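You operate a simulated robot arm through the tools that you are given. There is no shell and no other tool. Be economical: measure what you need, move in short steps, check, and stop when the job is done.

You run a simulated robot arm. Do the job below in one go: nothing can be reset, and whatever is moved stays where it is left.

TASK
Lock the knob, run the strip up to its upper mark, switch off and stand it on the tray. Set down upright: blue loading strip.

It is judged by the outcome, as a careful person would: the job done as asked, and still so three seconds after it is handed in. It fails if anything else is knocked over, pushed out of place, dropped, spilled or broken.

THE ROBOT
A 6-joint arm with a two-finger parallel gripper, fixed in place. Base frame: the origin is at the foot of the arm, x ahead of it, y to its left, z up; the work surface is at about z = 866. Units: mm, degrees, N and s.
With the tool pointing down near the work surface it reaches from about 240 to 640 mm from the base axis. Its first joint turns from -66.0 to 66.0 degrees. Payload 2.7 kg.
The tool frame sits at the grasp point between the pads (the TCP): z along the fingers, y along the line on which they close. The tips reach 23 mm beyond it. Largest opening 94 mm; finger width 38, thickness 10; the body of the gripper, 54 by 96 mm, starts 39 mm behind the TCP.
Orientation is that of the tool frame in the base frame, as [roll, pitch, yaw] about the fixed x, y, z axes, in that order (R = Rz(yaw) Ry(pitch) Rx(roll)). With the fingers straight down and closing along the base's y, the tool's x points along the base's -x, its y along +y and its z along -z.

THE INTERFACE
- The arm moves only by the tool drive_tool. Its argument "deltas" is a list of rows, each an object of numbers (a shift or turn left out is 0, a gripper value left out holds the last): "dx", "dy", "dz": the shift along the tool's x, y, z in units of 250 mm (1.0 is 250 mm); "ax", "ay", "az": the turn, a rotation vector about the tool's x, y, z in units of 60 degrees (1.0 is 60 degrees). In form: [{"dx": .., "dy": .., "dz": .., "ax": .., "ay": .., "az": ..}, ...]. A call has 1 to 10 rows; each row is the pose to reach, as a shift and turn from the pose commanded when the call began, along the tool's axes at that moment. "claw" is the finger opening in mm, from 0 to 94, set as the call begins (left out, the last holds). A call with a number of a shift or a turn outside -1 to 1 is refused whole. Rows are played at 5 a second. More than 50 mm and 8.6 degrees between two rows, or a gripper value outside its range, and nothing of the call is played. A pose out of reach is approached as far as the arm can. The call stops where the force on the tool passes 90 N (or 10 N more than at its start, if that is more) or the arm is blocked; 0.2 s more then pass. Each finger travels about 45 mm/s and halts on what it meets, pressing with about 22 N; the grip force reading is that of the motor and also rises with nothing between the fingers. The clock runs only during rows and for 0.2 s after the last one: add rows that repeat a pose to give the fingers time. The reply holds the time, the measured pose of the TCP, the force on the tool along the base axes, the opening and the grip force, in the units named above and with some noise, with the torque about the TCP (base axes, N m) and any sound that the robot's microphone picked up, and new pictures: "show" is both (left out), scene, wrist or none.
- Cameras (640 x 400 px; columns grow to the right, rows downward): "scene" is fixed at [54.2, -417.3, 1423.9]; the picture's right is [0.86, -0.51, 0.00], its down [-0.26, -0.43, -0.87] and it looks along [0.45, 0.74, -0.50] (base axes); focal length 287 px, centre (320, 200). "wrist" rides on the gripper at [86, 16, -74] in the tool frame; the picture's right is [-0.18, 0.98, 0.00], its down [-0.58, -0.11, -0.81] and it looks along [-0.79, -0.15, 0.59] (tool axes); focal length 243 px, centre (320, 200). There is no depth. A picture from a camera that has moved, and an enlarged one, comes with that camera's place and axes in the base frame and with its lens. The place of the scene camera against the robot may be out by one fixed shift of up to 25 mm in any direction.
- enlarge(camera, box): a new picture of the part [left, top, right, bottom] of that camera's present view, enlarged. No time passes.
- sign_off(): hands the job in; it is judged then, once.

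Go step by step. Nothing tells you positions but the pictures and the camera data: compare them with the known pose of the tool, close in by small moves and look again before you grip or let go. The budget is 120 turns and 200 pictures, counting those below and the enlarged ones. Unless the task says otherwise, let go and move clear before handing in, and close with one line.

The tools are called after "Call:" by a JSON object that holds its "name" and its "arguments". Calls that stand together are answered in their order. drive_tool: Moves the arm, as the interface text tells. Its arguments: {"type":"object","properties":{"deltas":{"type":"array"},"claw":{"type":"number"},"show":{"type":"string","enum":["both","scene","wrist","none"]}},"required":["deltas"]} The other tools are called the same way: enlarge (camera, box) takes an enlarged picture of a part of a camera's view; sign_off () hands the job in.

At the start:

```text
time: 0.0
position: [349.8, 119.7, 1227.9]
tcp_rot: [-180.0, 0.1, 180.0]
wrist_force: [-0.3, 0.7, -0.4]
torque: [-0.02, -0.02, 0.0]
grip_width: 94.1
grip_force: 0.1
```

scene: 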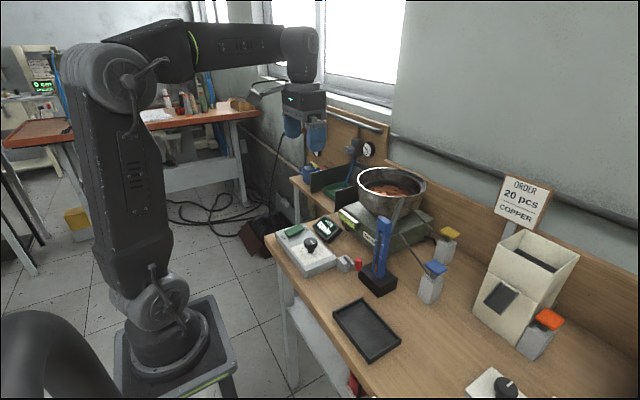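
wrist: 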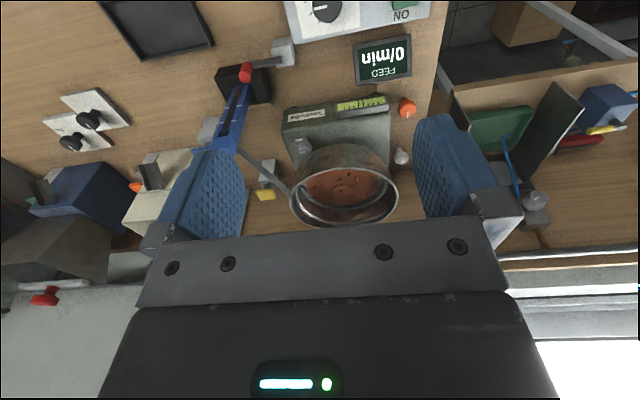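

I see a bench with a vibratory bowl feeder, a blue strip standing in a black block, a control box with a knob, a tray and an order sign. I'll look closer before moving.

Call:
{"name": "enlarge", "arguments": {"camera": "scene", "box": [260, 200, 420, 300]}}

Call:
{"name": "enlarge", "arguments": {"camera": "scene", "box": [320, 150, 480, 250]}}

Call:
{"name": "enlarge", "arguments": {"camera": "scene", "box": [400, 220, 640, 400]}}

Call:
{"name": "enlarge", "arguments": {"camera": "wrist", "box": [180, 0, 440, 160]}}

```text
4.00 times, centred on (340, 250) of scene
camera zoom: at [54.2, -417.3, 1423.9], right [0.86, -0.51, 0.0], down [-0.26, -0.43, -0.87], along [0.45, 0.74, -0.5], focal length 1146 px, centre (240, 0)
```

zoom: 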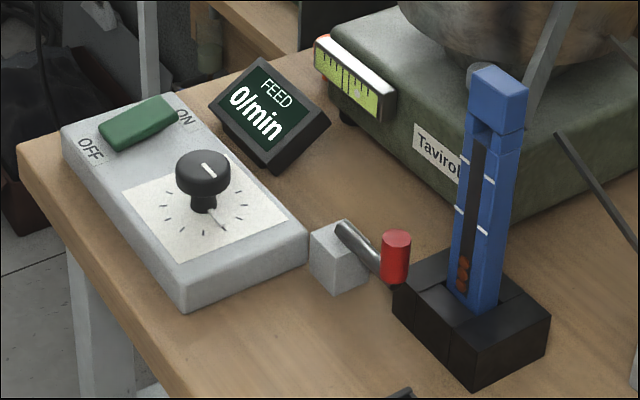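

```text
4.00 times, centred on (400, 200) of scene
camera zoom: at [54.2, -417.3, 1423.9], right [0.86, -0.51, 0.0], down [-0.26, -0.43, -0.87], along [0.45, 0.74, -0.5], focal length 1146 px, centre (0, 200)
```

zoom: 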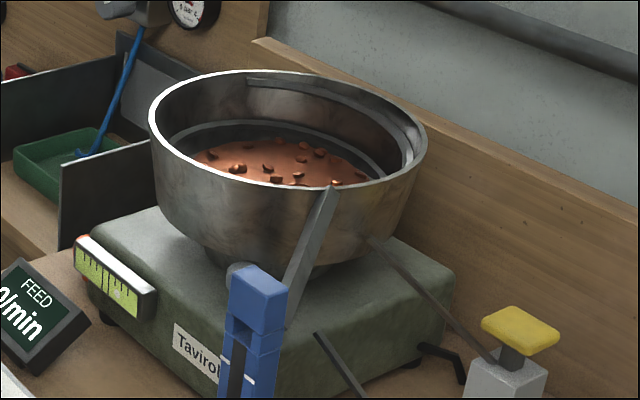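

```text
2.22 times, centred on (520, 310) of scene
camera zoom: at [54.2, -417.3, 1423.9], right [0.86, -0.51, 0.0], down [-0.26, -0.43, -0.87], along [0.45, 0.74, -0.5], focal length 637 px, centre (-124, -44)
```

zoom: 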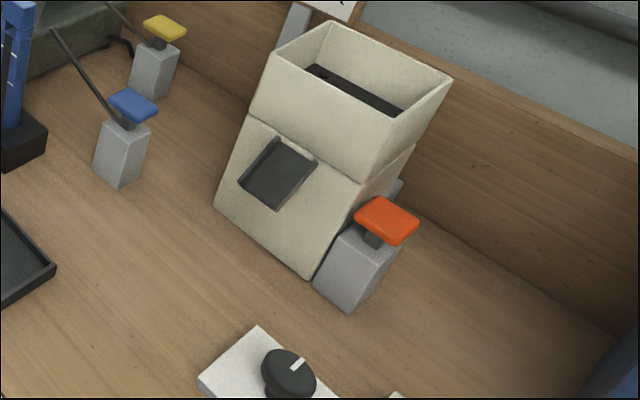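

```text
2.46 times, centred on (310, 80) of wrist
camera zoom: at [263.6, 134.9, 1302.1], right [0.18, 0.98, 0.0], down [0.58, -0.11, 0.81], along [0.79, -0.15, -0.59], focal length 597 px, centre (345, 495)
```

zoom: 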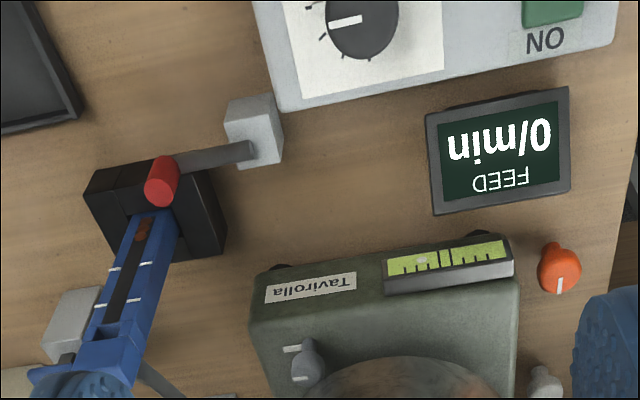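

The knob box sits about (367,126), the strip holder about (450,-35) and the tray about (345,-125). I'll bring the wrist camera closer to the control box.

Call:
{"name": "drive_tool", "arguments": {"deltas": [{"dx": 0.06, "dz": 0.16}, {"dx": 0.12, "dy": 0.03, "dz": 0.32}, {"dx": 0.2, "dy": 0.06, "dz": 0.48}], "show": "wrist"}}

Call:
{"name": "enlarge", "arguments": {"camera": "wrist", "box": [200, 0, 520, 200]}}

```text
time: 0.8
position: [299.3, 132.9, 1107.3]
tcp_rot: [-179.9, 0.0, 179.9]
wrist_force: [-0.5, -0.7, 0.9]
torque: [0.02, 0.02, 0.0]
grip_width: 93.6
grip_force: 0.0
camera wrist: at [213.2, 149.1, 1181.2], right [0.18, 0.98, 0.0], down [0.58, -0.11, 0.81], along [0.79, -0.15, -0.59], focal length 243 px, centre (320, 200)
```

wrist: 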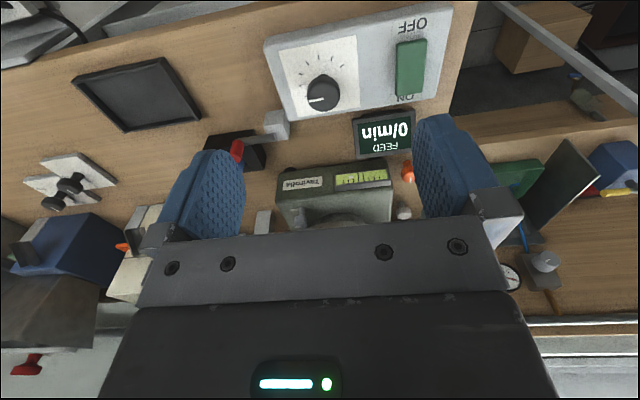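

```text
2.00 times, centred on (360, 100) of wrist
camera zoom: at [213.2, 149.1, 1181.2], right [0.18, 0.98, 0.0], down [0.58, -0.11, 0.81], along [0.79, -0.15, -0.59], focal length 485 px, centre (240, 400)
```

zoom: 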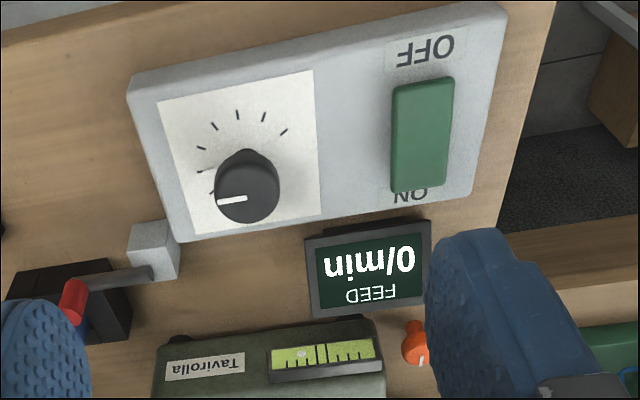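

Call:
{"name": "enlarge", "arguments": {"camera": "wrist", "box": [270, 20, 390, 120]}}

Call:
{"name": "enlarge", "arguments": {"camera": "scene", "box": [285, 220, 345, 260]}}

Call:
{"name": "enlarge", "arguments": {"camera": "scene", "box": [340, 200, 420, 300]}}

```text
4.00 times, centred on (330, 70) of wrist
camera zoom: at [213.2, 149.1, 1181.2], right [0.18, 0.98, 0.0], down [0.58, -0.11, 0.81], along [0.79, -0.15, -0.59], focal length 970 px, centre (280, 720)
```

zoom: 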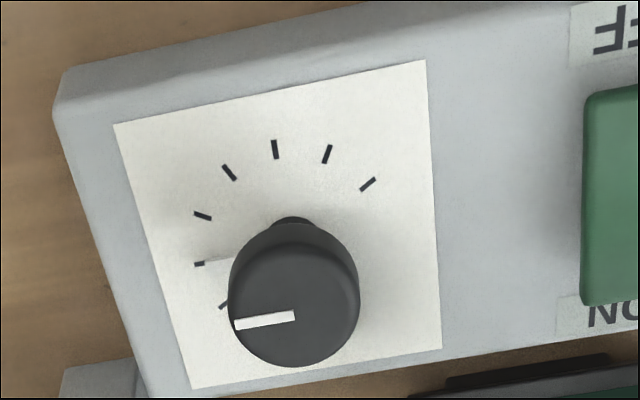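

```text
10.00 times, centred on (315, 240) of scene
camera zoom: at [54.2, -417.3, 1423.9], right [0.86, -0.51, 0.0], down [-0.26, -0.43, -0.87], along [0.45, 0.74, -0.5], focal length 2866 px, centre (370, -200)
```

zoom: 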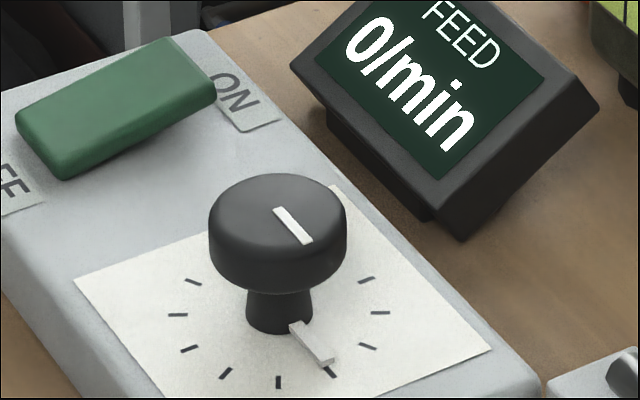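

```text
4.00 times, centred on (380, 250) of scene
camera zoom: at [54.2, -417.3, 1423.9], right [0.86, -0.51, 0.0], down [-0.26, -0.43, -0.87], along [0.45, 0.74, -0.5], focal length 1146 px, centre (80, 0)
```

zoom: 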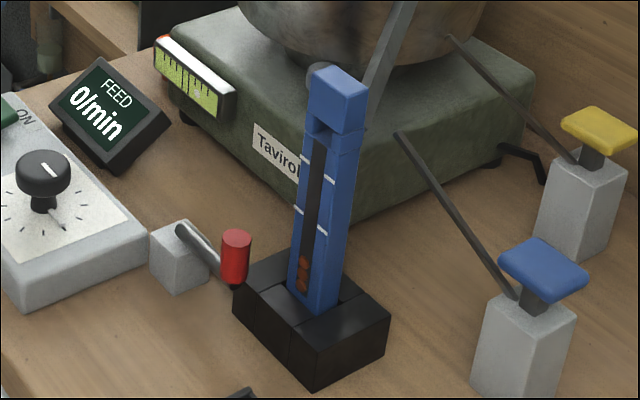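

The knob's cap stands up on its stem with a metal pointer, so it is probably a push-to-lock type. Next I'll view the strip, its holder and the red lever from the front.

Call:
{"name": "drive_tool", "arguments": {"deltas": [{"dz": -0.16}, {"dy": -0.19, "dz": -0.16}, {"dy": -0.38, "dz": -0.16}, {"dy": -0.57, "dz": -0.16}, {"dy": -0.76, "dz": -0.16}], "show": "both"}}

Call:
{"name": "enlarge", "arguments": {"camera": "wrist", "box": [240, 60, 440, 230]}}

```text
time: 2.0
position: [299.1, -56.0, 1149.4]
tcp_rot: [-180.0, 0.1, 180.0]
wrist_force: [0.6, -0.9, 0.2]
torque: [0.03, -0.01, 0.01]
grip_width: 94.2
grip_force: 0.0
camera wrist: at [212.5, -40.8, 1223.8], right [0.18, 0.98, 0.0], down [0.58, -0.11, 0.81], along [0.79, -0.15, -0.59], focal length 243 px, centre (320, 200)
```

scene: 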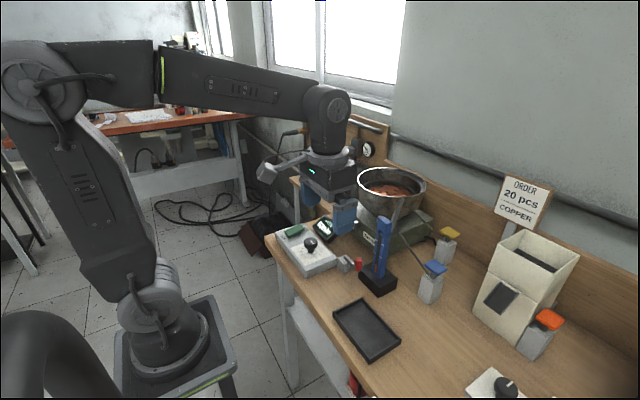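
wrist: 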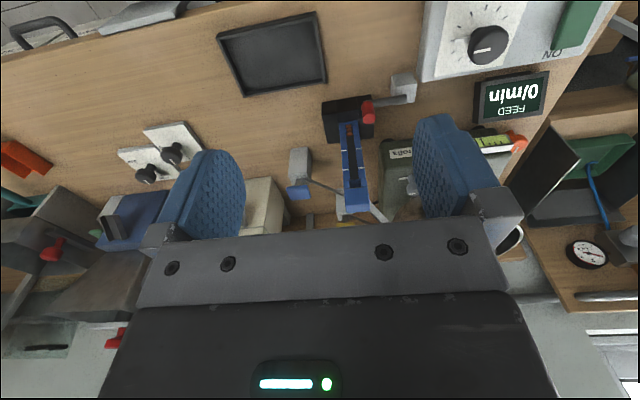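

```text
2.35 times, centred on (340, 145) of wrist
camera zoom: at [212.5, -40.8, 1223.8], right [0.18, 0.98, 0.0], down [0.58, -0.11, 0.81], along [0.79, -0.15, -0.59], focal length 571 px, centre (273, 329)
```

zoom: 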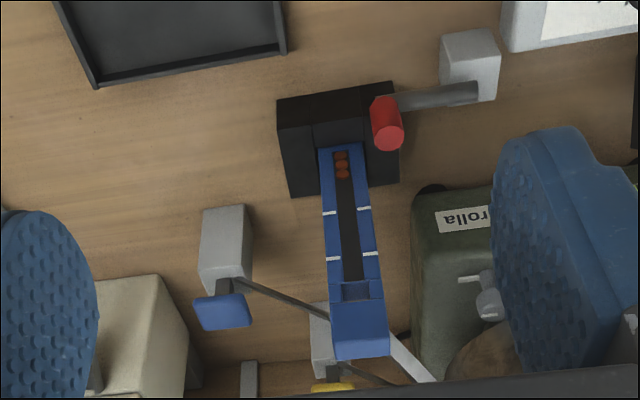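

The strip has a slot with two marks and about 3 copper pellets in it, and a red-handled lever sits at the holder. I'll move closer to see the lever, the gates and the chute.

Call:
{"name": "drive_tool", "arguments": {"deltas": [{"dx": -0.08, "dz": 0.18}, {"dx": -0.16, "dz": 0.36}, {"dx": -0.22, "dz": 0.5}], "show": "wrist"}}

Call:
{"name": "enlarge", "arguments": {"camera": "wrist", "box": [230, 60, 450, 230]}}

```text
time: 2.8
position: [354.1, -55.9, 1024.3]
tcp_rot: [-179.9, 0.1, -180.0]
wrist_force: [0.4, -0.1, 0.4]
torque: [0.0, 0.01, 0.0]
grip_width: 94.0
grip_force: 0.1
camera wrist: at [267.6, -40.0, 1098.4], right [0.18, 0.98, 0.0], down [0.58, -0.11, 0.81], along [0.79, -0.15, -0.59], focal length 243 px, centre (320, 200)
```

wrist: 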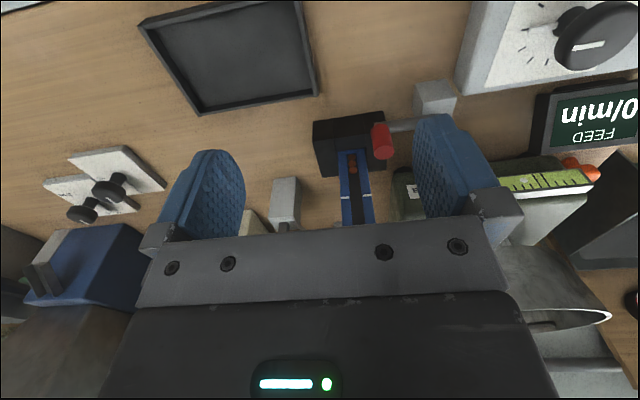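

```text
2.35 times, centred on (340, 145) of wrist
camera zoom: at [267.6, -40.0, 1098.4], right [0.18, 0.98, 0.0], down [0.58, -0.11, 0.81], along [0.79, -0.15, -0.59], focal length 571 px, centre (273, 329)
```

zoom: 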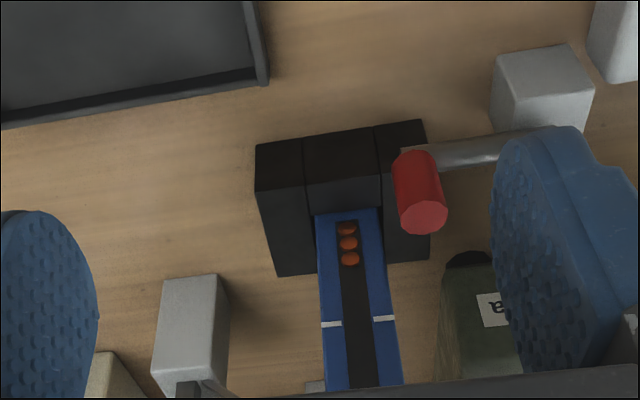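

Enlarging gives real detail, so I'll zoom tightly on the knob and on the other key pieces.

Call:
{"name": "enlarge", "arguments": {"camera": "scene", "box": [298, 233, 326, 258]}}

Call:
{"name": "enlarge", "arguments": {"camera": "scene", "box": [335, 250, 405, 300]}}

Call:
{"name": "enlarge", "arguments": {"camera": "scene", "box": [360, 180, 460, 250]}}

Call:
{"name": "enlarge", "arguments": {"camera": "wrist", "box": [500, 0, 640, 90]}}

Call:
{"name": "enlarge", "arguments": {"camera": "scene", "box": [320, 200, 400, 250]}}

```text
16.00 times, centred on (312, 246) of scene
camera zoom: at [54.2, -417.3, 1423.9], right [0.86, -0.51, 0.0], down [-0.26, -0.43, -0.87], along [0.45, 0.74, -0.5], focal length 4585 px, centre (448, -528)
```

zoom: 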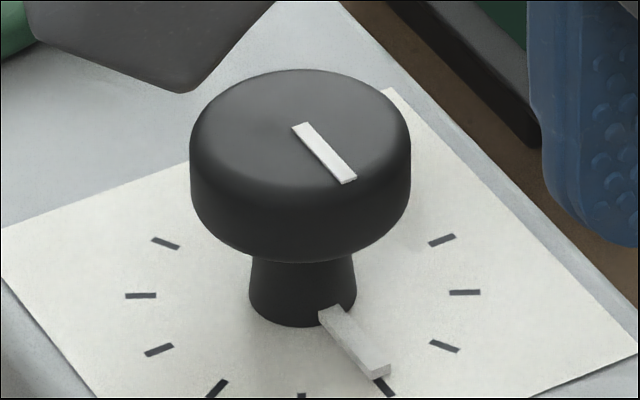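

```text
8.00 times, centred on (370, 275) of scene
camera zoom: at [54.2, -417.3, 1423.9], right [0.86, -0.51, 0.0], down [-0.26, -0.43, -0.87], along [0.45, 0.74, -0.5], focal length 2293 px, centre (-80, -400)
```

zoom: 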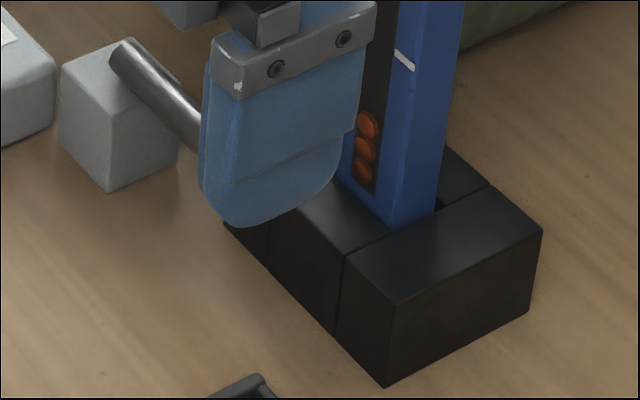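

```text
5.71 times, centred on (410, 215) of scene
camera zoom: at [54.2, -417.3, 1423.9], right [0.86, -0.51, 0.0], down [-0.26, -0.43, -0.87], along [0.45, 0.74, -0.5], focal length 1638 px, centre (-194, 114)
```

zoom: 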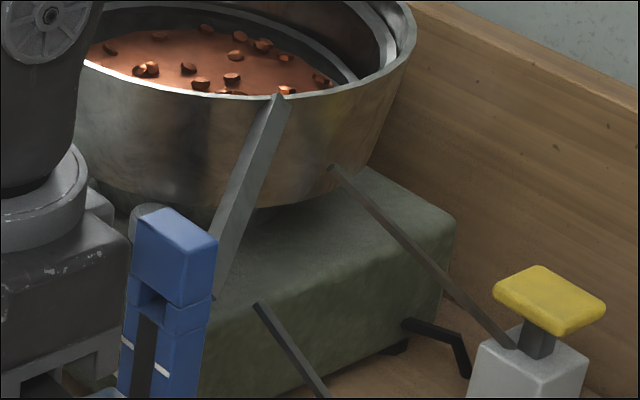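

```text
4.44 times, centred on (570, 45) of wrist
camera zoom: at [267.6, -40.0, 1098.4], right [0.18, 0.98, 0.0], down [0.58, -0.11, 0.81], along [0.79, -0.15, -0.59], focal length 1078 px, centre (-791, 889)
```

zoom: 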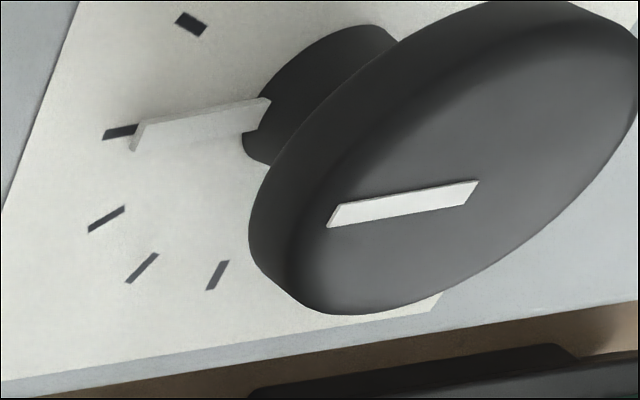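

```text
8.00 times, centred on (360, 225) of scene
camera zoom: at [54.2, -417.3, 1423.9], right [0.86, -0.51, 0.0], down [-0.26, -0.43, -0.87], along [0.45, 0.74, -0.5], focal length 2293 px, centre (0, 0)
```

zoom: 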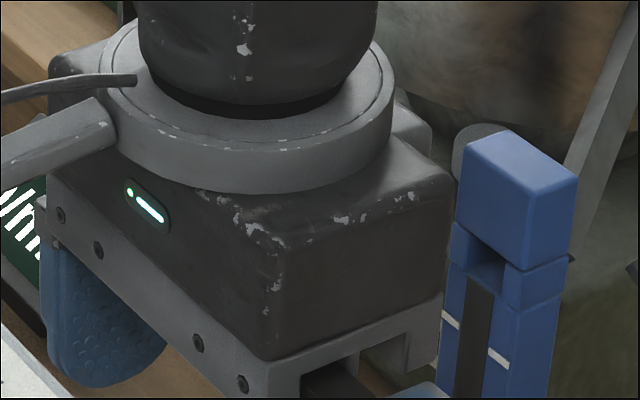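

Call:
{"name": "drive_tool", "arguments": {"deltas": [{"dx": 0.1, "dz": -0.16}, {"dx": 0.2, "dz": -0.32}, {"dx": 0.24, "dz": -0.48, "dy": 0.1}, {"dx": 0.24, "dz": -0.48, "dy": 0.28}], "show": "wrist"}}

Call:
{"name": "enlarge", "arguments": {"camera": "wrist", "box": [240, 130, 440, 240]}}

Call:
{"name": "enlarge", "arguments": {"camera": "scene", "box": [330, 195, 380, 235]}}

```text
time: 3.8
position: [296.5, 13.9, 1143.5]
tcp_rot: [-179.9, 0.0, -179.9]
wrist_force: [0.0, 0.2, 0.6]
torque: [0.0, -0.03, -0.02]
grip_width: 94.1
grip_force: 0.1
camera wrist: at [209.6, 30.8, 1217.4], right [0.18, 0.98, 0.0], down [0.58, -0.11, 0.81], along [0.79, -0.15, -0.59], focal length 243 px, centre (320, 200)
```

wrist: 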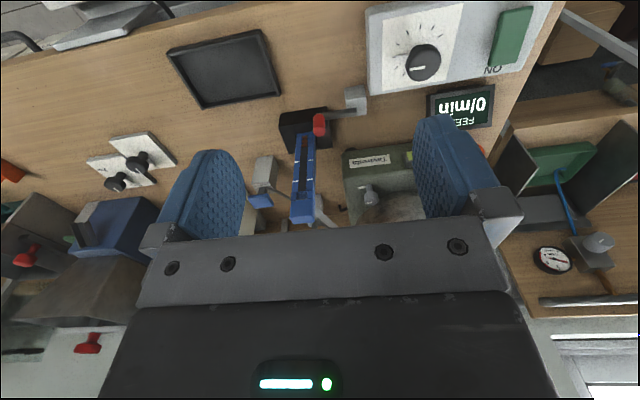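

```text
3.20 times, centred on (340, 185) of wrist
camera zoom: at [209.6, 30.8, 1217.4], right [0.18, 0.98, 0.0], down [0.58, -0.11, 0.81], along [0.79, -0.15, -0.59], focal length 776 px, centre (256, 248)
```

zoom: 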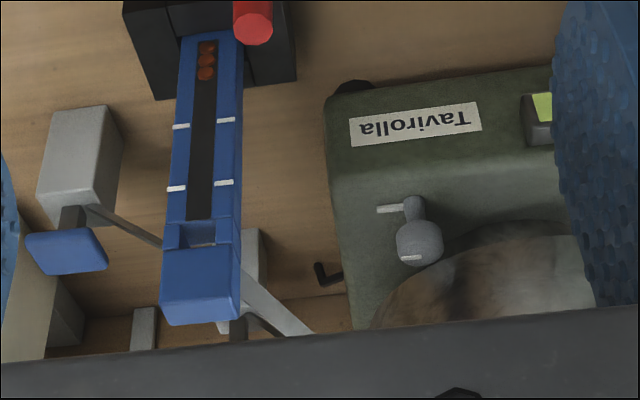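

```text
10.00 times, centred on (355, 215) of scene
camera zoom: at [54.2, -417.4, 1423.9], right [0.86, -0.51, 0.0], down [-0.26, -0.43, -0.87], along [0.45, 0.74, -0.5], focal length 2866 px, centre (-30, 50)
```

zoom: 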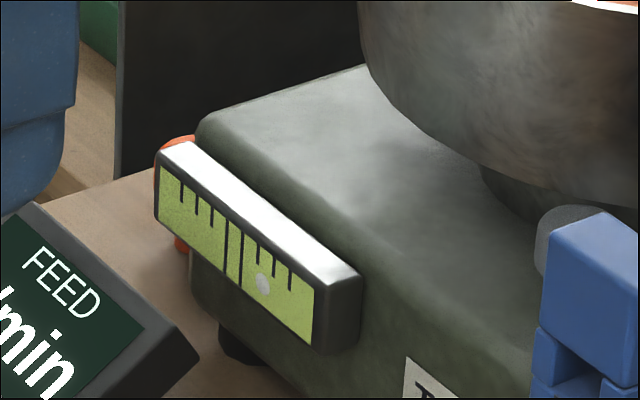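

Call:
{"name": "enlarge", "arguments": {"camera": "wrist", "box": [60, 120, 220, 220]}}

Call:
{"name": "enlarge", "arguments": {"camera": "scene", "box": [450, 340, 546, 400]}}

Call:
{"name": "enlarge", "arguments": {"camera": "wrist", "box": [360, 0, 540, 130]}}

```text
4.00 times, centred on (140, 170) of wrist
camera zoom: at [209.6, 30.8, 1217.4], right [0.18, 0.98, 0.0], down [0.58, -0.11, 0.81], along [0.79, -0.15, -0.59], focal length 970 px, centre (1040, 320)
```

zoom: 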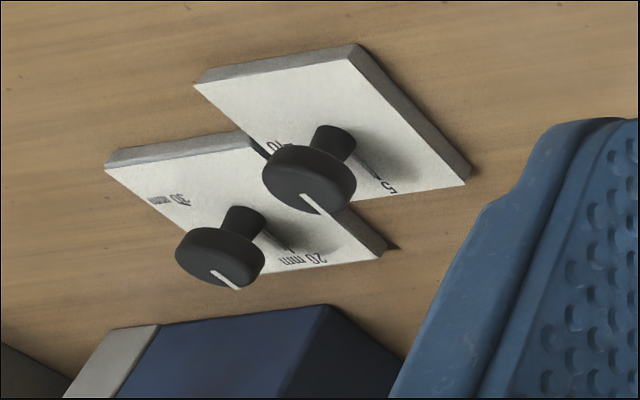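

```text
6.67 times, centred on (498, 370) of scene
camera zoom: at [54.2, -417.4, 1423.9], right [0.86, -0.51, 0.0], down [-0.26, -0.43, -0.87], along [0.45, 0.74, -0.5], focal length 1910 px, centre (-867, -933)
```

zoom: 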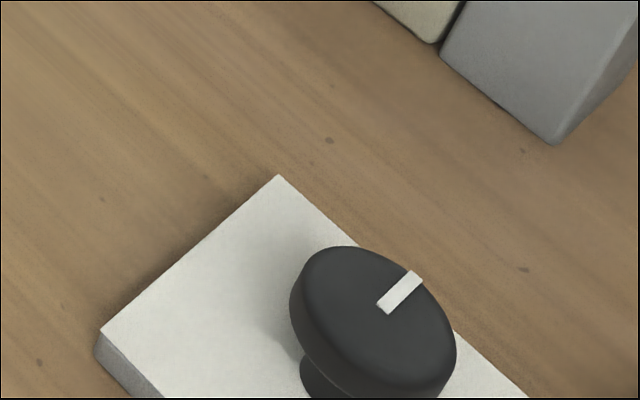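

```text
3.08 times, centred on (450, 65) of wrist
camera zoom: at [209.6, 30.8, 1217.4], right [0.18, 0.98, 0.0], down [0.58, -0.11, 0.81], along [0.79, -0.15, -0.59], focal length 746 px, centre (-80, 615)
```

zoom: 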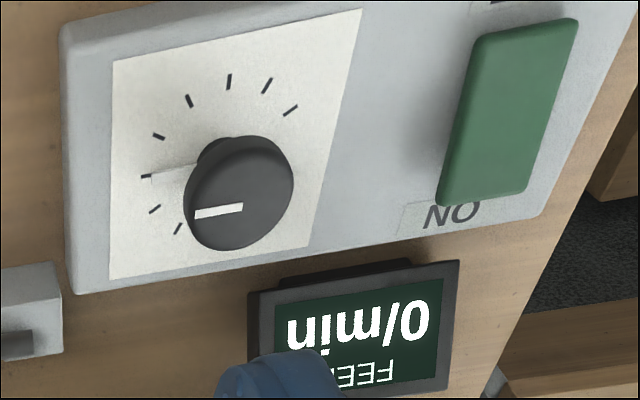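

I place the knob cap top at about (363,125,923). I'll close the fingers, go above it and take a low look before pressing it down to lock it.

Call:
{"name": "drive_tool", "arguments": {"deltas": [{"dy": 0.15, "dx": -0.08}, {"dy": 0.3, "dx": -0.16}, {"dy": 0.444, "dx": -0.266}, {"dy": 0.444, "dx": -0.266, "dz": 0.16}, {"dy": 0.444, "dx": -0.266, "dz": 0.32}, {"dy": 0.444, "dx": -0.266, "dz": 0.48}, {"dy": 0.444, "dx": -0.266, "dz": 0.66}, {"dy": 0.444, "dx": -0.266, "dz": 0.7}], "claw": 0}}

Call:
{"name": "enlarge", "arguments": {"camera": "scene", "box": [270, 200, 366, 260]}}

```text
time: 5.6
position: [361.0, 125.1, 966.6]
tcp_rot: [180.0, 0.1, -179.9]
wrist_force: [0.3, 0.9, 0.6]
torque: [-0.02, 0.02, -0.02]
grip_width: 0.0
grip_force: 21.8
camera wrist: at [274.5, 140.6, 1041.7], right [0.18, 0.98, 0.0], down [0.58, -0.11, 0.81], along [0.79, -0.15, -0.59], focal length 243 px, centre (320, 200)
```

scene: 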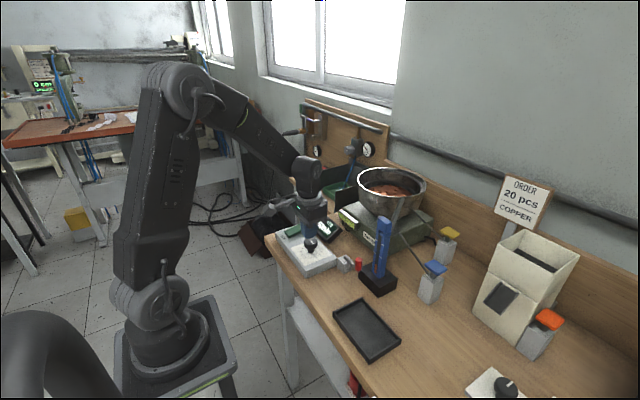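
wrist: 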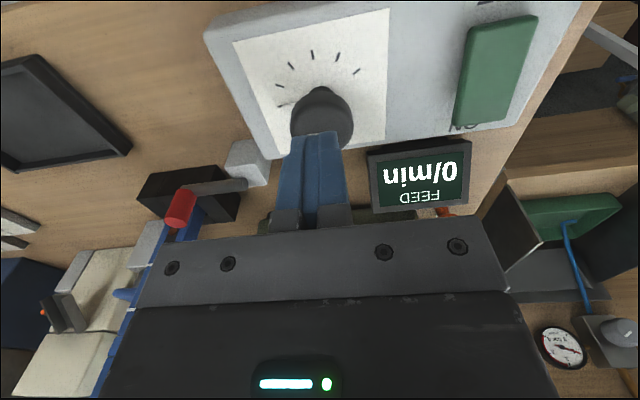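

```text
6.67 times, centred on (318, 230) of scene
camera zoom: at [54.2, -417.3, 1423.9], right [0.86, -0.51, 0.0], down [-0.26, -0.43, -0.87], along [0.45, 0.74, -0.5], focal length 1910 px, centre (333, 0)
```

zoom: 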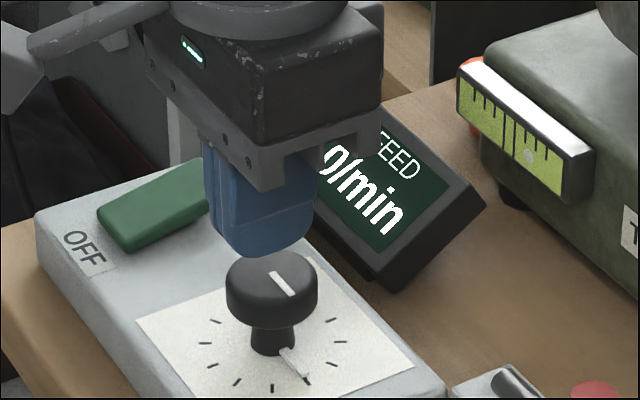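

Call:
{"name": "drive_tool", "arguments": {"deltas": [{"dz": 0.024}, {"dz": 0.048}, {"dz": 0.06}, {"dz": 0.07}, {"dz": 0.078}], "show": "scene"}}

Call:
{"name": "enlarge", "arguments": {"camera": "scene", "box": [295, 225, 335, 255]}}

```text
time: 6.8
position: [360.6, 125.9, 950.5]
tcp_rot: [-180.0, 0.2, 179.9]
wrist_force: [-10.8, -5.5, 31.2]
torque: [-0.1, 0.17, 0.0]
grip_width: 0.0
grip_force: 21.9
```

scene: 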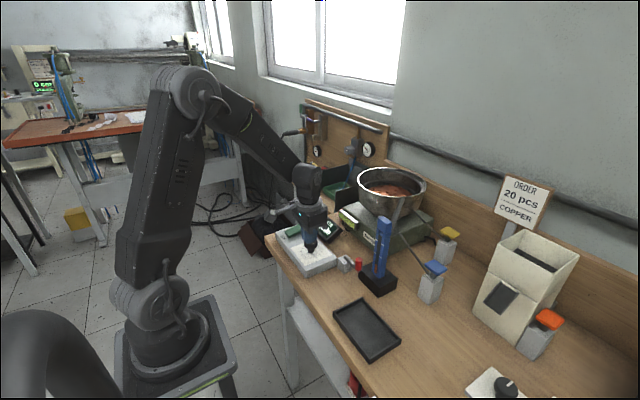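

```text
13.33 times, centred on (315, 240) of scene
camera zoom: at [53.6, -417.6, 1423.9], right [0.86, -0.51, 0.0], down [-0.25, -0.43, -0.87], along [0.45, 0.74, -0.5], focal length 3821 px, centre (387, -333)
```

zoom: 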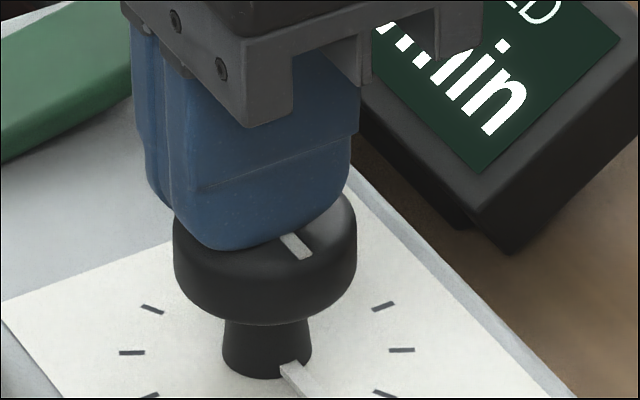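

In contact at 31 N with no travel yet, so I'll press a little harder.

Call:
{"name": "drive_tool", "arguments": {"deltas": [{"dz": 0.008}, {"dz": 0.014}, {"dz": 0.018}], "show": "none"}}

Call:
{"name": "enlarge", "arguments": {"camera": "scene", "box": [295, 225, 335, 255]}}

```text
time: 7.6
position: [362.4, 125.0, 950.0]
tcp_rot: [179.9, 0.6, -180.0]
wrist_force: [-3.8, -1.5, 9.2]
torque: [0.0, 0.06, -0.01]
grip_width: 0.0
grip_force: 22.3
stopped in row 3: the force on the tool passed its limit (the readings are from after the stop); the commanded pose is now the measured one
```

```text
13.33 times, centred on (315, 240) of scene
camera zoom: at [54.0, -417.4, 1423.9], right [0.86, -0.51, 0.0], down [-0.26, -0.43, -0.87], along [0.45, 0.74, -0.5], focal length 3821 px, centre (387, -333)
```

zoom: 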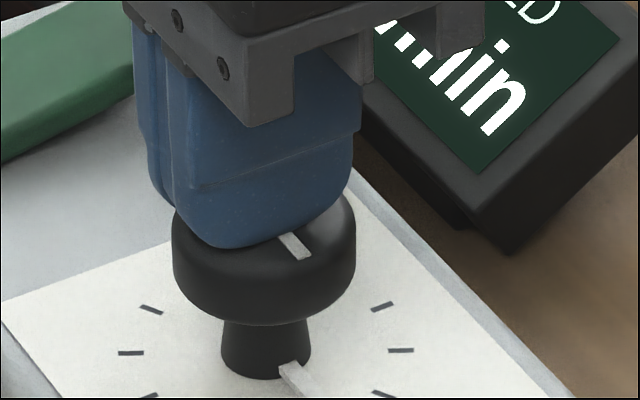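

The cap did not travel at 90 N, so it is not a push lock. I'll back off and inspect the metal piece at the knob's base, the other knobs and the red lever.

Call:
{"name": "drive_tool", "arguments": {"deltas": [{"dz": -0.1}, {"dz": -0.28}, {"dx": 0.15, "dz": -0.4}, {"dx": 0.26, "dz": -0.4}], "show": "wrist"}}

Call:
{"name": "enlarge", "arguments": {"camera": "wrist", "box": [270, 20, 370, 110]}}

Call:
{"name": "enlarge", "arguments": {"camera": "scene", "box": [304, 244, 324, 260]}}

Call:
{"name": "enlarge", "arguments": {"camera": "scene", "box": [335, 250, 385, 285]}}

```text
time: 8.6
position: [294.9, 123.5, 1048.9]
tcp_rot: [179.9, 0.4, -180.0]
wrist_force: [0.0, 0.1, -0.4]
torque: [-0.03, 0.01, -0.01]
grip_width: 0.0
grip_force: 21.9
camera wrist: at [208.7, 138.8, 1122.9], right [0.18, 0.98, 0.0], down [0.58, -0.11, 0.81], along [0.8, -0.15, -0.59], focal length 243 px, centre (320, 200)
```

wrist: 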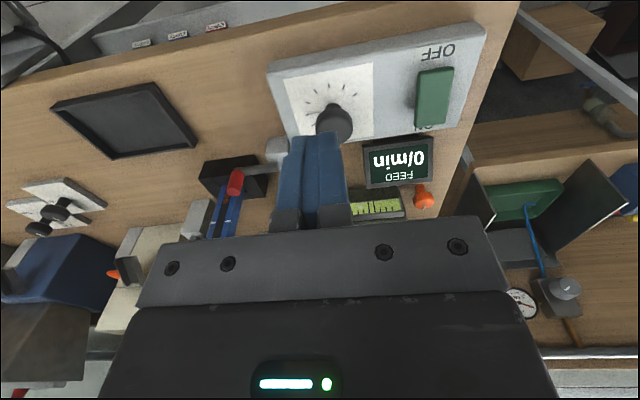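

```text
4.44 times, centred on (320, 65) of wrist
camera zoom: at [208.7, 138.8, 1122.9], right [0.18, 0.98, 0.0], down [0.58, -0.11, 0.81], along [0.8, -0.15, -0.59], focal length 1078 px, centre (320, 800)
```

zoom: 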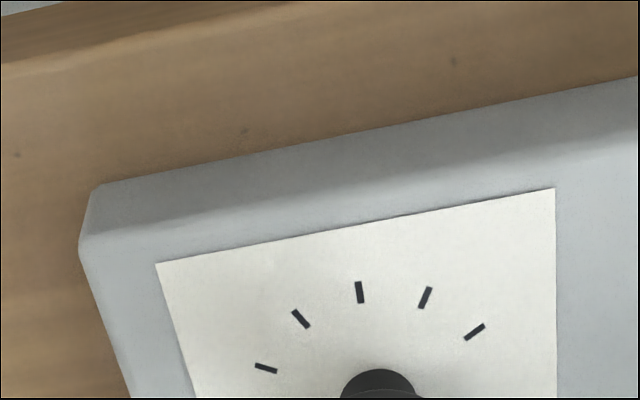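

```text
16.00 times, centred on (314, 252) of scene
camera zoom: at [54.2, -417.3, 1423.9], right [0.86, -0.51, 0.0], down [-0.26, -0.43, -0.87], along [0.45, 0.74, -0.5], focal length 4585 px, centre (416, -632)
```

zoom: 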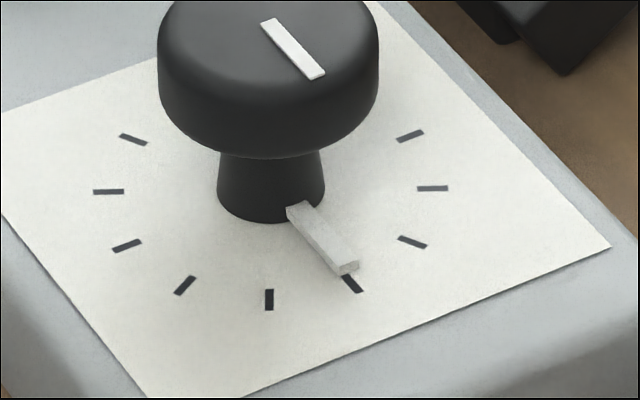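

```text
11.43 times, centred on (360, 268) of scene
camera zoom: at [54.2, -417.3, 1423.9], right [0.86, -0.51, 0.0], down [-0.26, -0.43, -0.87], along [0.45, 0.74, -0.5], focal length 3275 px, centre (-137, -571)
```

zoom: 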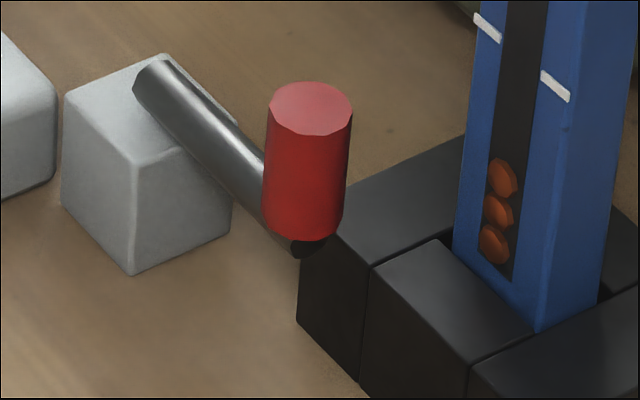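

The dial knob has no lock of its own. A swing lever with a red grip stands right beside the box: pivot about (425,43), handle about (424,-12), top at z=938. It doesn't reach the strip, so it is probably the knob lock. I'll line up over the handle.

Call:
{"name": "drive_tool", "arguments": {"deltas": [{"dy": -0.18}, {"dy": -0.36}, {"dy": -0.542}, {"dy": -0.542, "dx": -0.15}, {"dy": -0.542, "dx": -0.3}, {"dy": -0.542, "dx": -0.464}, {"dy": -0.542, "dx": -0.464, "dz": 0.12}, {"dy": -0.542, "dx": -0.464, "dz": 0.22}], "claw": 50}}

Call:
{"name": "enlarge", "arguments": {"camera": "wrist", "box": [220, 60, 460, 230]}}

Call:
{"name": "enlarge", "arguments": {"camera": "scene", "box": [320, 210, 420, 290]}}

```text
time: 10.6
position: [421.5, -7.9, 1008.2]
tcp_rot: [-180.0, 2.7, -179.7]
wrist_force: [-1.9, 2.0, 9.1]
torque: [-0.2, -0.43, -0.04]
grip_width: 50.0
grip_force: 0.1
stopped in row 8: the force on the tool passed its limit (the readings are from after the stop); the commanded pose is now the measured one
camera wrist: at [330.9, 5.9, 1078.2], right [0.18, 0.98, 0.01], down [0.54, -0.11, 0.83], along [0.82, -0.15, -0.55], focal length 243 px, centre (320, 200)
```

scene: 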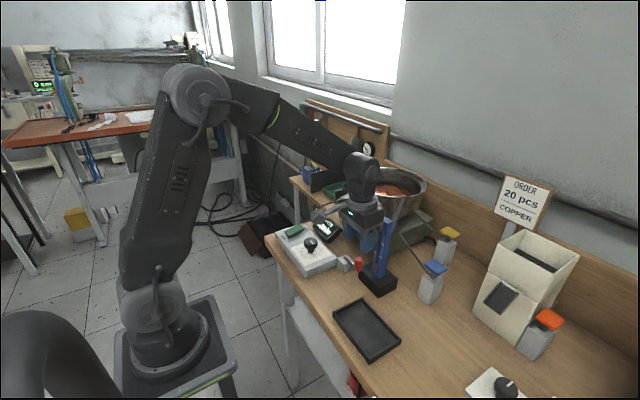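
wrist: 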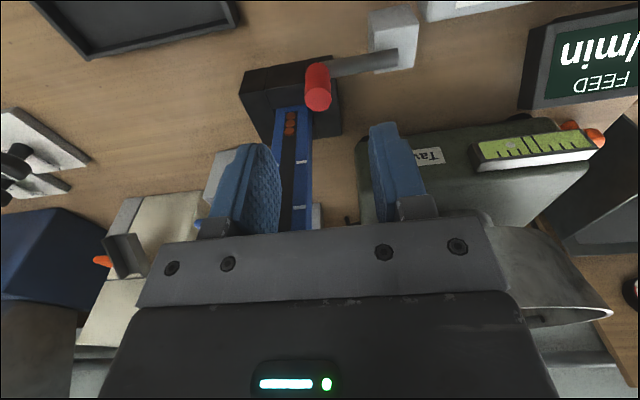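

```text
2.35 times, centred on (340, 145) of wrist
camera zoom: at [330.9, 5.9, 1078.2], right [0.18, 0.98, 0.01], down [0.54, -0.11, 0.83], along [0.82, -0.15, -0.55], focal length 571 px, centre (273, 329)
```

zoom: 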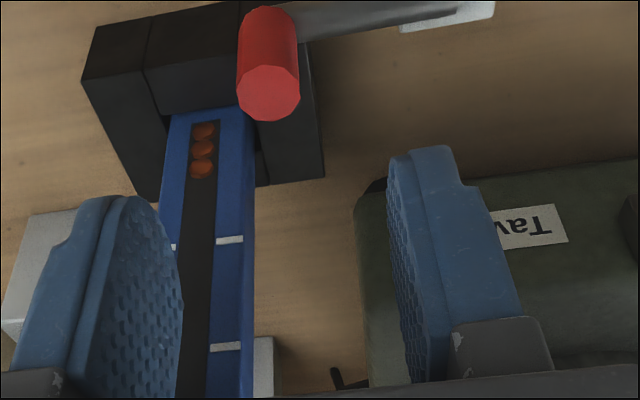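

```text
5.00 times, centred on (370, 250) of scene
camera zoom: at [54.1, -417.3, 1423.9], right [0.86, -0.51, 0.0], down [-0.26, -0.43, -0.87], along [0.45, 0.74, -0.5], focal length 1433 px, centre (70, -50)
```

zoom: 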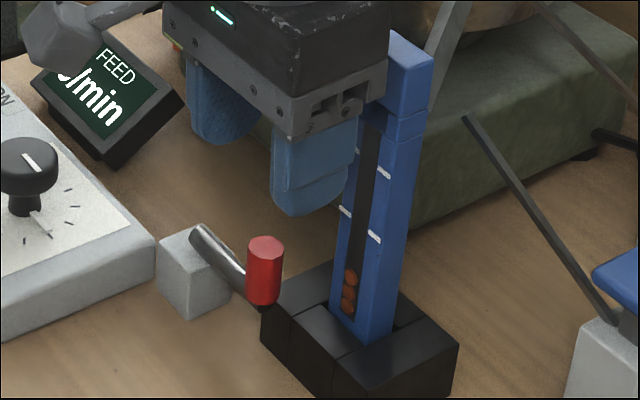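

The gripper body touched the strip, so I'm backing away in -x now.

Call:
{"name": "drive_tool", "arguments": {"deltas": [{"dx": 0.04}, {"dx": 0.1}, {"dx": 0.16}, {"dx": 0.2}]}}

Call:
{"name": "enlarge", "arguments": {"camera": "scene", "box": [335, 200, 435, 300]}}

```text
time: 11.6
position: [369.2, -8.9, 1002.9]
tcp_rot: [180.0, 2.4, -179.7]
wrist_force: [0.1, 1.7, -0.3]
torque: [-0.06, 0.0, 0.0]
grip_width: 50.3
grip_force: 0.1
camera wrist: at [279.7, 6.0, 1074.3], right [0.18, 0.98, 0.01], down [0.55, -0.11, 0.83], along [0.82, -0.15, -0.56], focal length 243 px, centre (320, 200)
```

scene: 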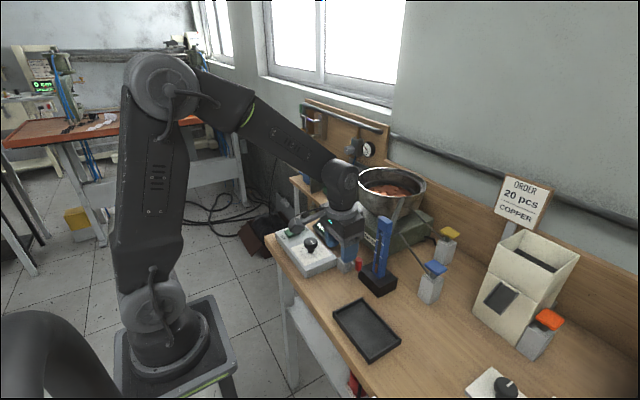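
wrist: 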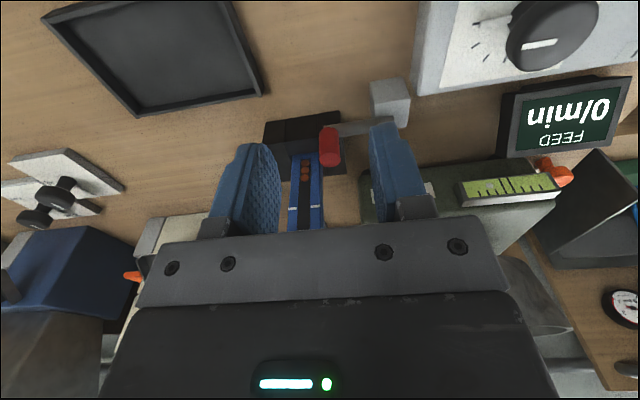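

```text
4.00 times, centred on (385, 250) of scene
camera zoom: at [54.2, -417.3, 1423.9], right [0.86, -0.51, 0.0], down [-0.26, -0.43, -0.87], along [0.45, 0.74, -0.5], focal length 1146 px, centre (60, 0)
```

zoom: 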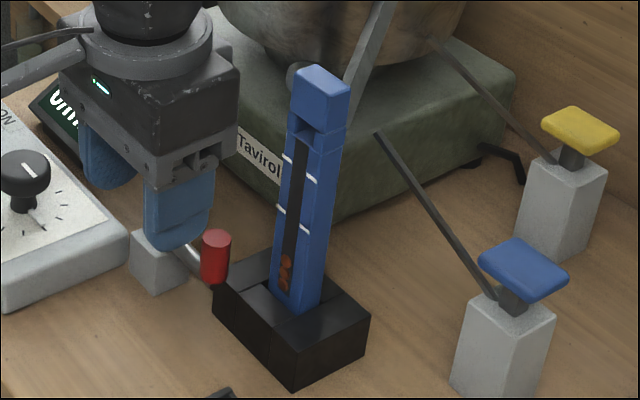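

I'll tilt the tool back about 28° so the body stays away from the strip, then approach the red handle.

Call:
{"name": "drive_tool", "arguments": {"deltas": [{"ay": -0.12}, {"ay": -0.24}, {"ay": -0.36}, {"ay": -0.46}], "show": "wrist"}}

```text
time: 12.6
position: [370.6, -9.6, 1004.3]
tcp_rot: [179.9, 30.2, -179.9]
wrist_force: [0.2, -0.1, 0.3]
torque: [-0.02, 0.0, -0.01]
grip_width: 50.0
grip_force: 0.2
camera wrist: at [257.6, 6.0, 1025.2], right [0.16, 0.98, 0.09], down [0.1, -0.11, 0.99], along [0.98, -0.14, -0.11], focal length 243 px, centre (320, 200)
```

wrist: 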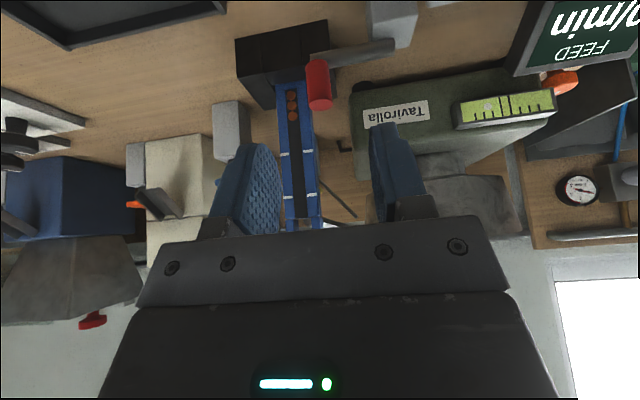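

Call:
{"name": "enlarge", "arguments": {"camera": "wrist", "box": [220, 0, 430, 130]}}

```text
3.05 times, centred on (325, 65) of wrist
camera zoom: at [257.6, 6.0, 1025.2], right [0.16, 0.98, 0.09], down [0.1, -0.11, 0.99], along [0.98, -0.14, -0.11], focal length 739 px, centre (305, 611)
```

zoom: 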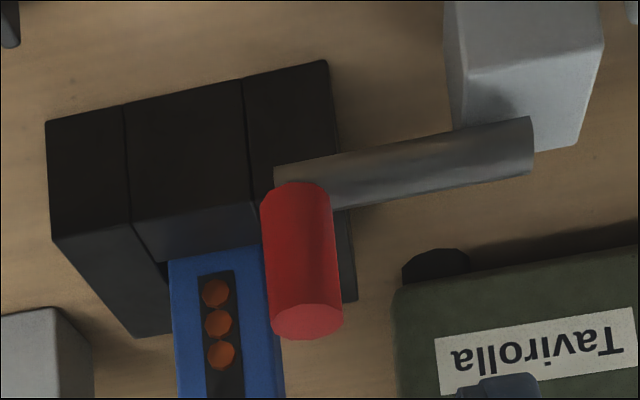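

Call:
{"name": "drive_tool", "arguments": {"deltas": [{"dz": 0.1, "dy": -0.01}, {"dz": 0.18, "dy": -0.01}, {"dz": 0.24, "dy": -0.01, "dx": -0.005}]}}

Call:
{"name": "enlarge", "arguments": {"camera": "scene", "box": [330, 220, 410, 290]}}

```text
time: 13.3
position: [388.4, -12.0, 975.1]
tcp_rot: [179.9, 30.1, -179.9]
wrist_force: [-0.2, -0.7, 0.2]
torque: [-0.04, 0.0, -0.01]
grip_width: 49.8
grip_force: 0.1
out of reach, approached as far as the arm can: row 2, 3
camera wrist: at [275.9, 3.0, 995.5], right [0.16, 0.98, 0.09], down [0.1, -0.11, 0.99], along [0.98, -0.14, -0.12], focal length 243 px, centre (320, 200)
```

scene: 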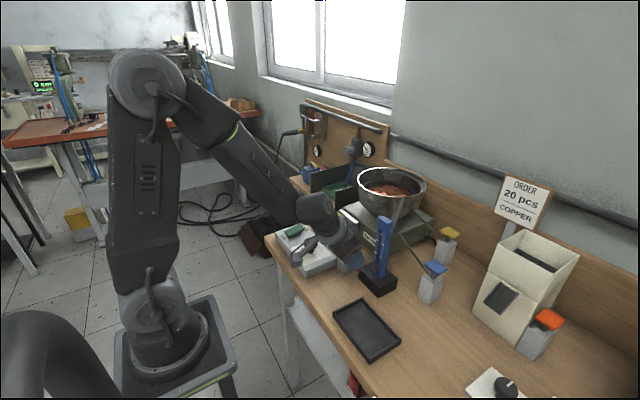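
wrist: 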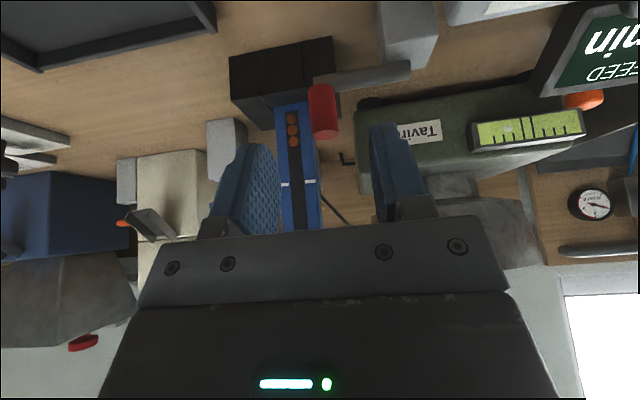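

```text
5.71 times, centred on (370, 255) of scene
camera zoom: at [54.2, -417.3, 1423.9], right [0.86, -0.51, 0.0], down [-0.26, -0.43, -0.87], along [0.45, 0.74, -0.5], focal length 1638 px, centre (34, -114)
```

zoom: 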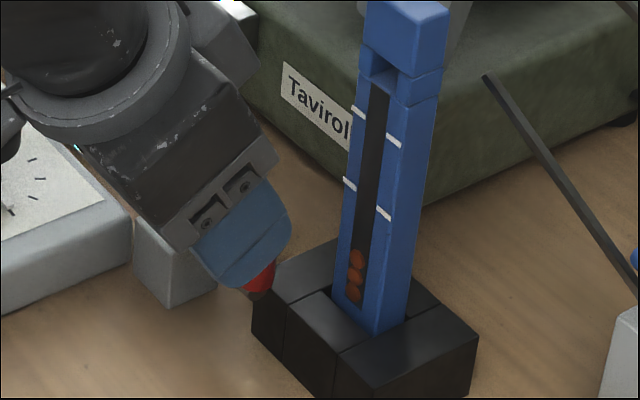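

The tilt limits the reach here, so I'll use about 15° instead.

Call:
{"name": "drive_tool", "arguments": {"deltas": [{"dz": -0.05, "ay": 0.1}, {"dz": -0.1, "ay": 0.2}, {"dz": -0.1, "ay": 0.25}], "show": "none"}}

```text
time: 14.2
position: [374.9, -11.9, 996.5]
tcp_rot: [179.9, 15.0, -179.8]
wrist_force: [0.9, -0.3, -0.4]
torque: [0.03, 0.0, 0.01]
grip_width: 50.1
grip_force: 0.0
```

Call:
{"name": "drive_tool", "arguments": {"deltas": [{"dz": 0.12, "dx": -0.03}, {"dz": 0.2, "dx": -0.05}, {"dz": 0.25, "dx": -0.065}, {"dz": 0.286, "dx": -0.072}]}}

Call:
{"name": "enlarge", "arguments": {"camera": "wrist", "box": [220, 40, 430, 240]}}

Call:
{"name": "enlarge", "arguments": {"camera": "scene", "box": [330, 220, 410, 290]}}

```text
time: 15.2
position: [409.9, -13.9, 930.8]
tcp_rot: [-179.9, 15.1, -179.9]
wrist_force: [-0.2, -0.4, -0.3]
torque: [0.02, -0.02, 0.0]
grip_width: 49.9
grip_force: 0.1
camera wrist: at [306.7, 1.6, 980.6], right [0.17, 0.98, 0.05], down [0.35, -0.11, 0.93], along [0.92, -0.15, -0.36], focal length 243 px, centre (320, 200)
```

scene: 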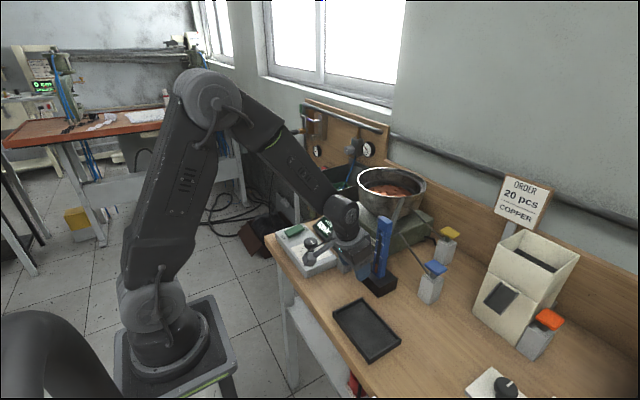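
wrist: 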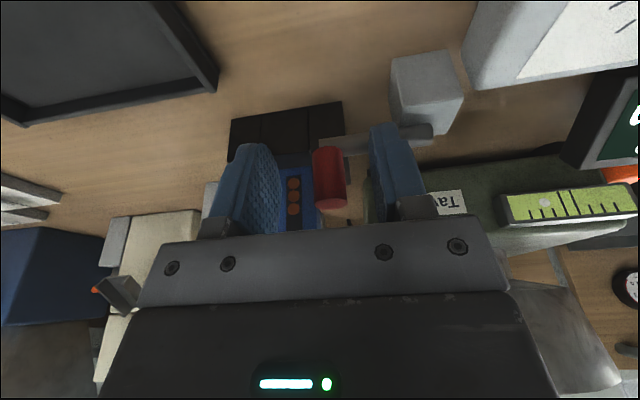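

```text
2.00 times, centred on (325, 140) of wrist
camera zoom: at [306.7, 1.6, 980.6], right [0.17, 0.98, 0.05], down [0.35, -0.11, 0.93], along [0.92, -0.15, -0.36], focal length 485 px, centre (310, 320)
```

zoom: 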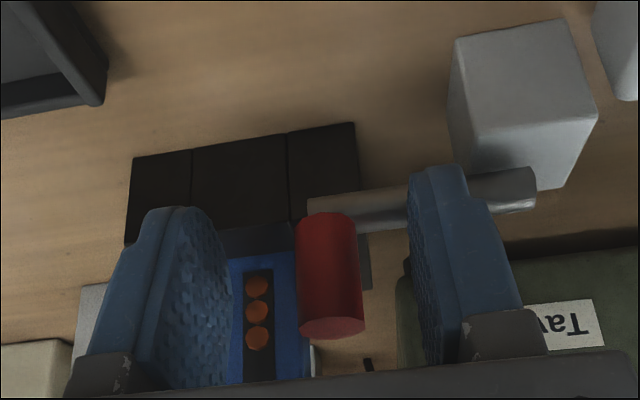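

```text
5.71 times, centred on (370, 255) of scene
camera zoom: at [54.2, -417.3, 1423.9], right [0.86, -0.51, 0.0], down [-0.26, -0.43, -0.87], along [0.45, 0.74, -0.5], focal length 1638 px, centre (34, -114)
```

zoom: 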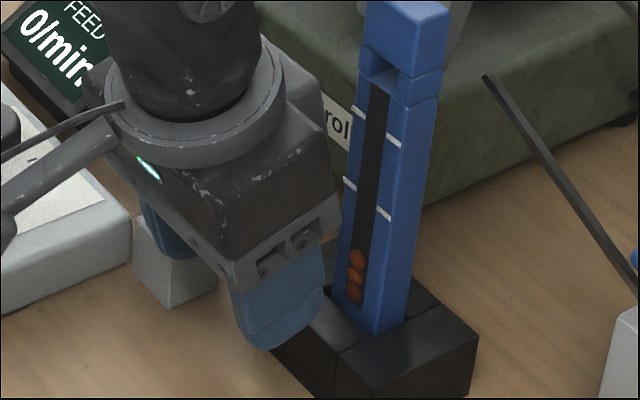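

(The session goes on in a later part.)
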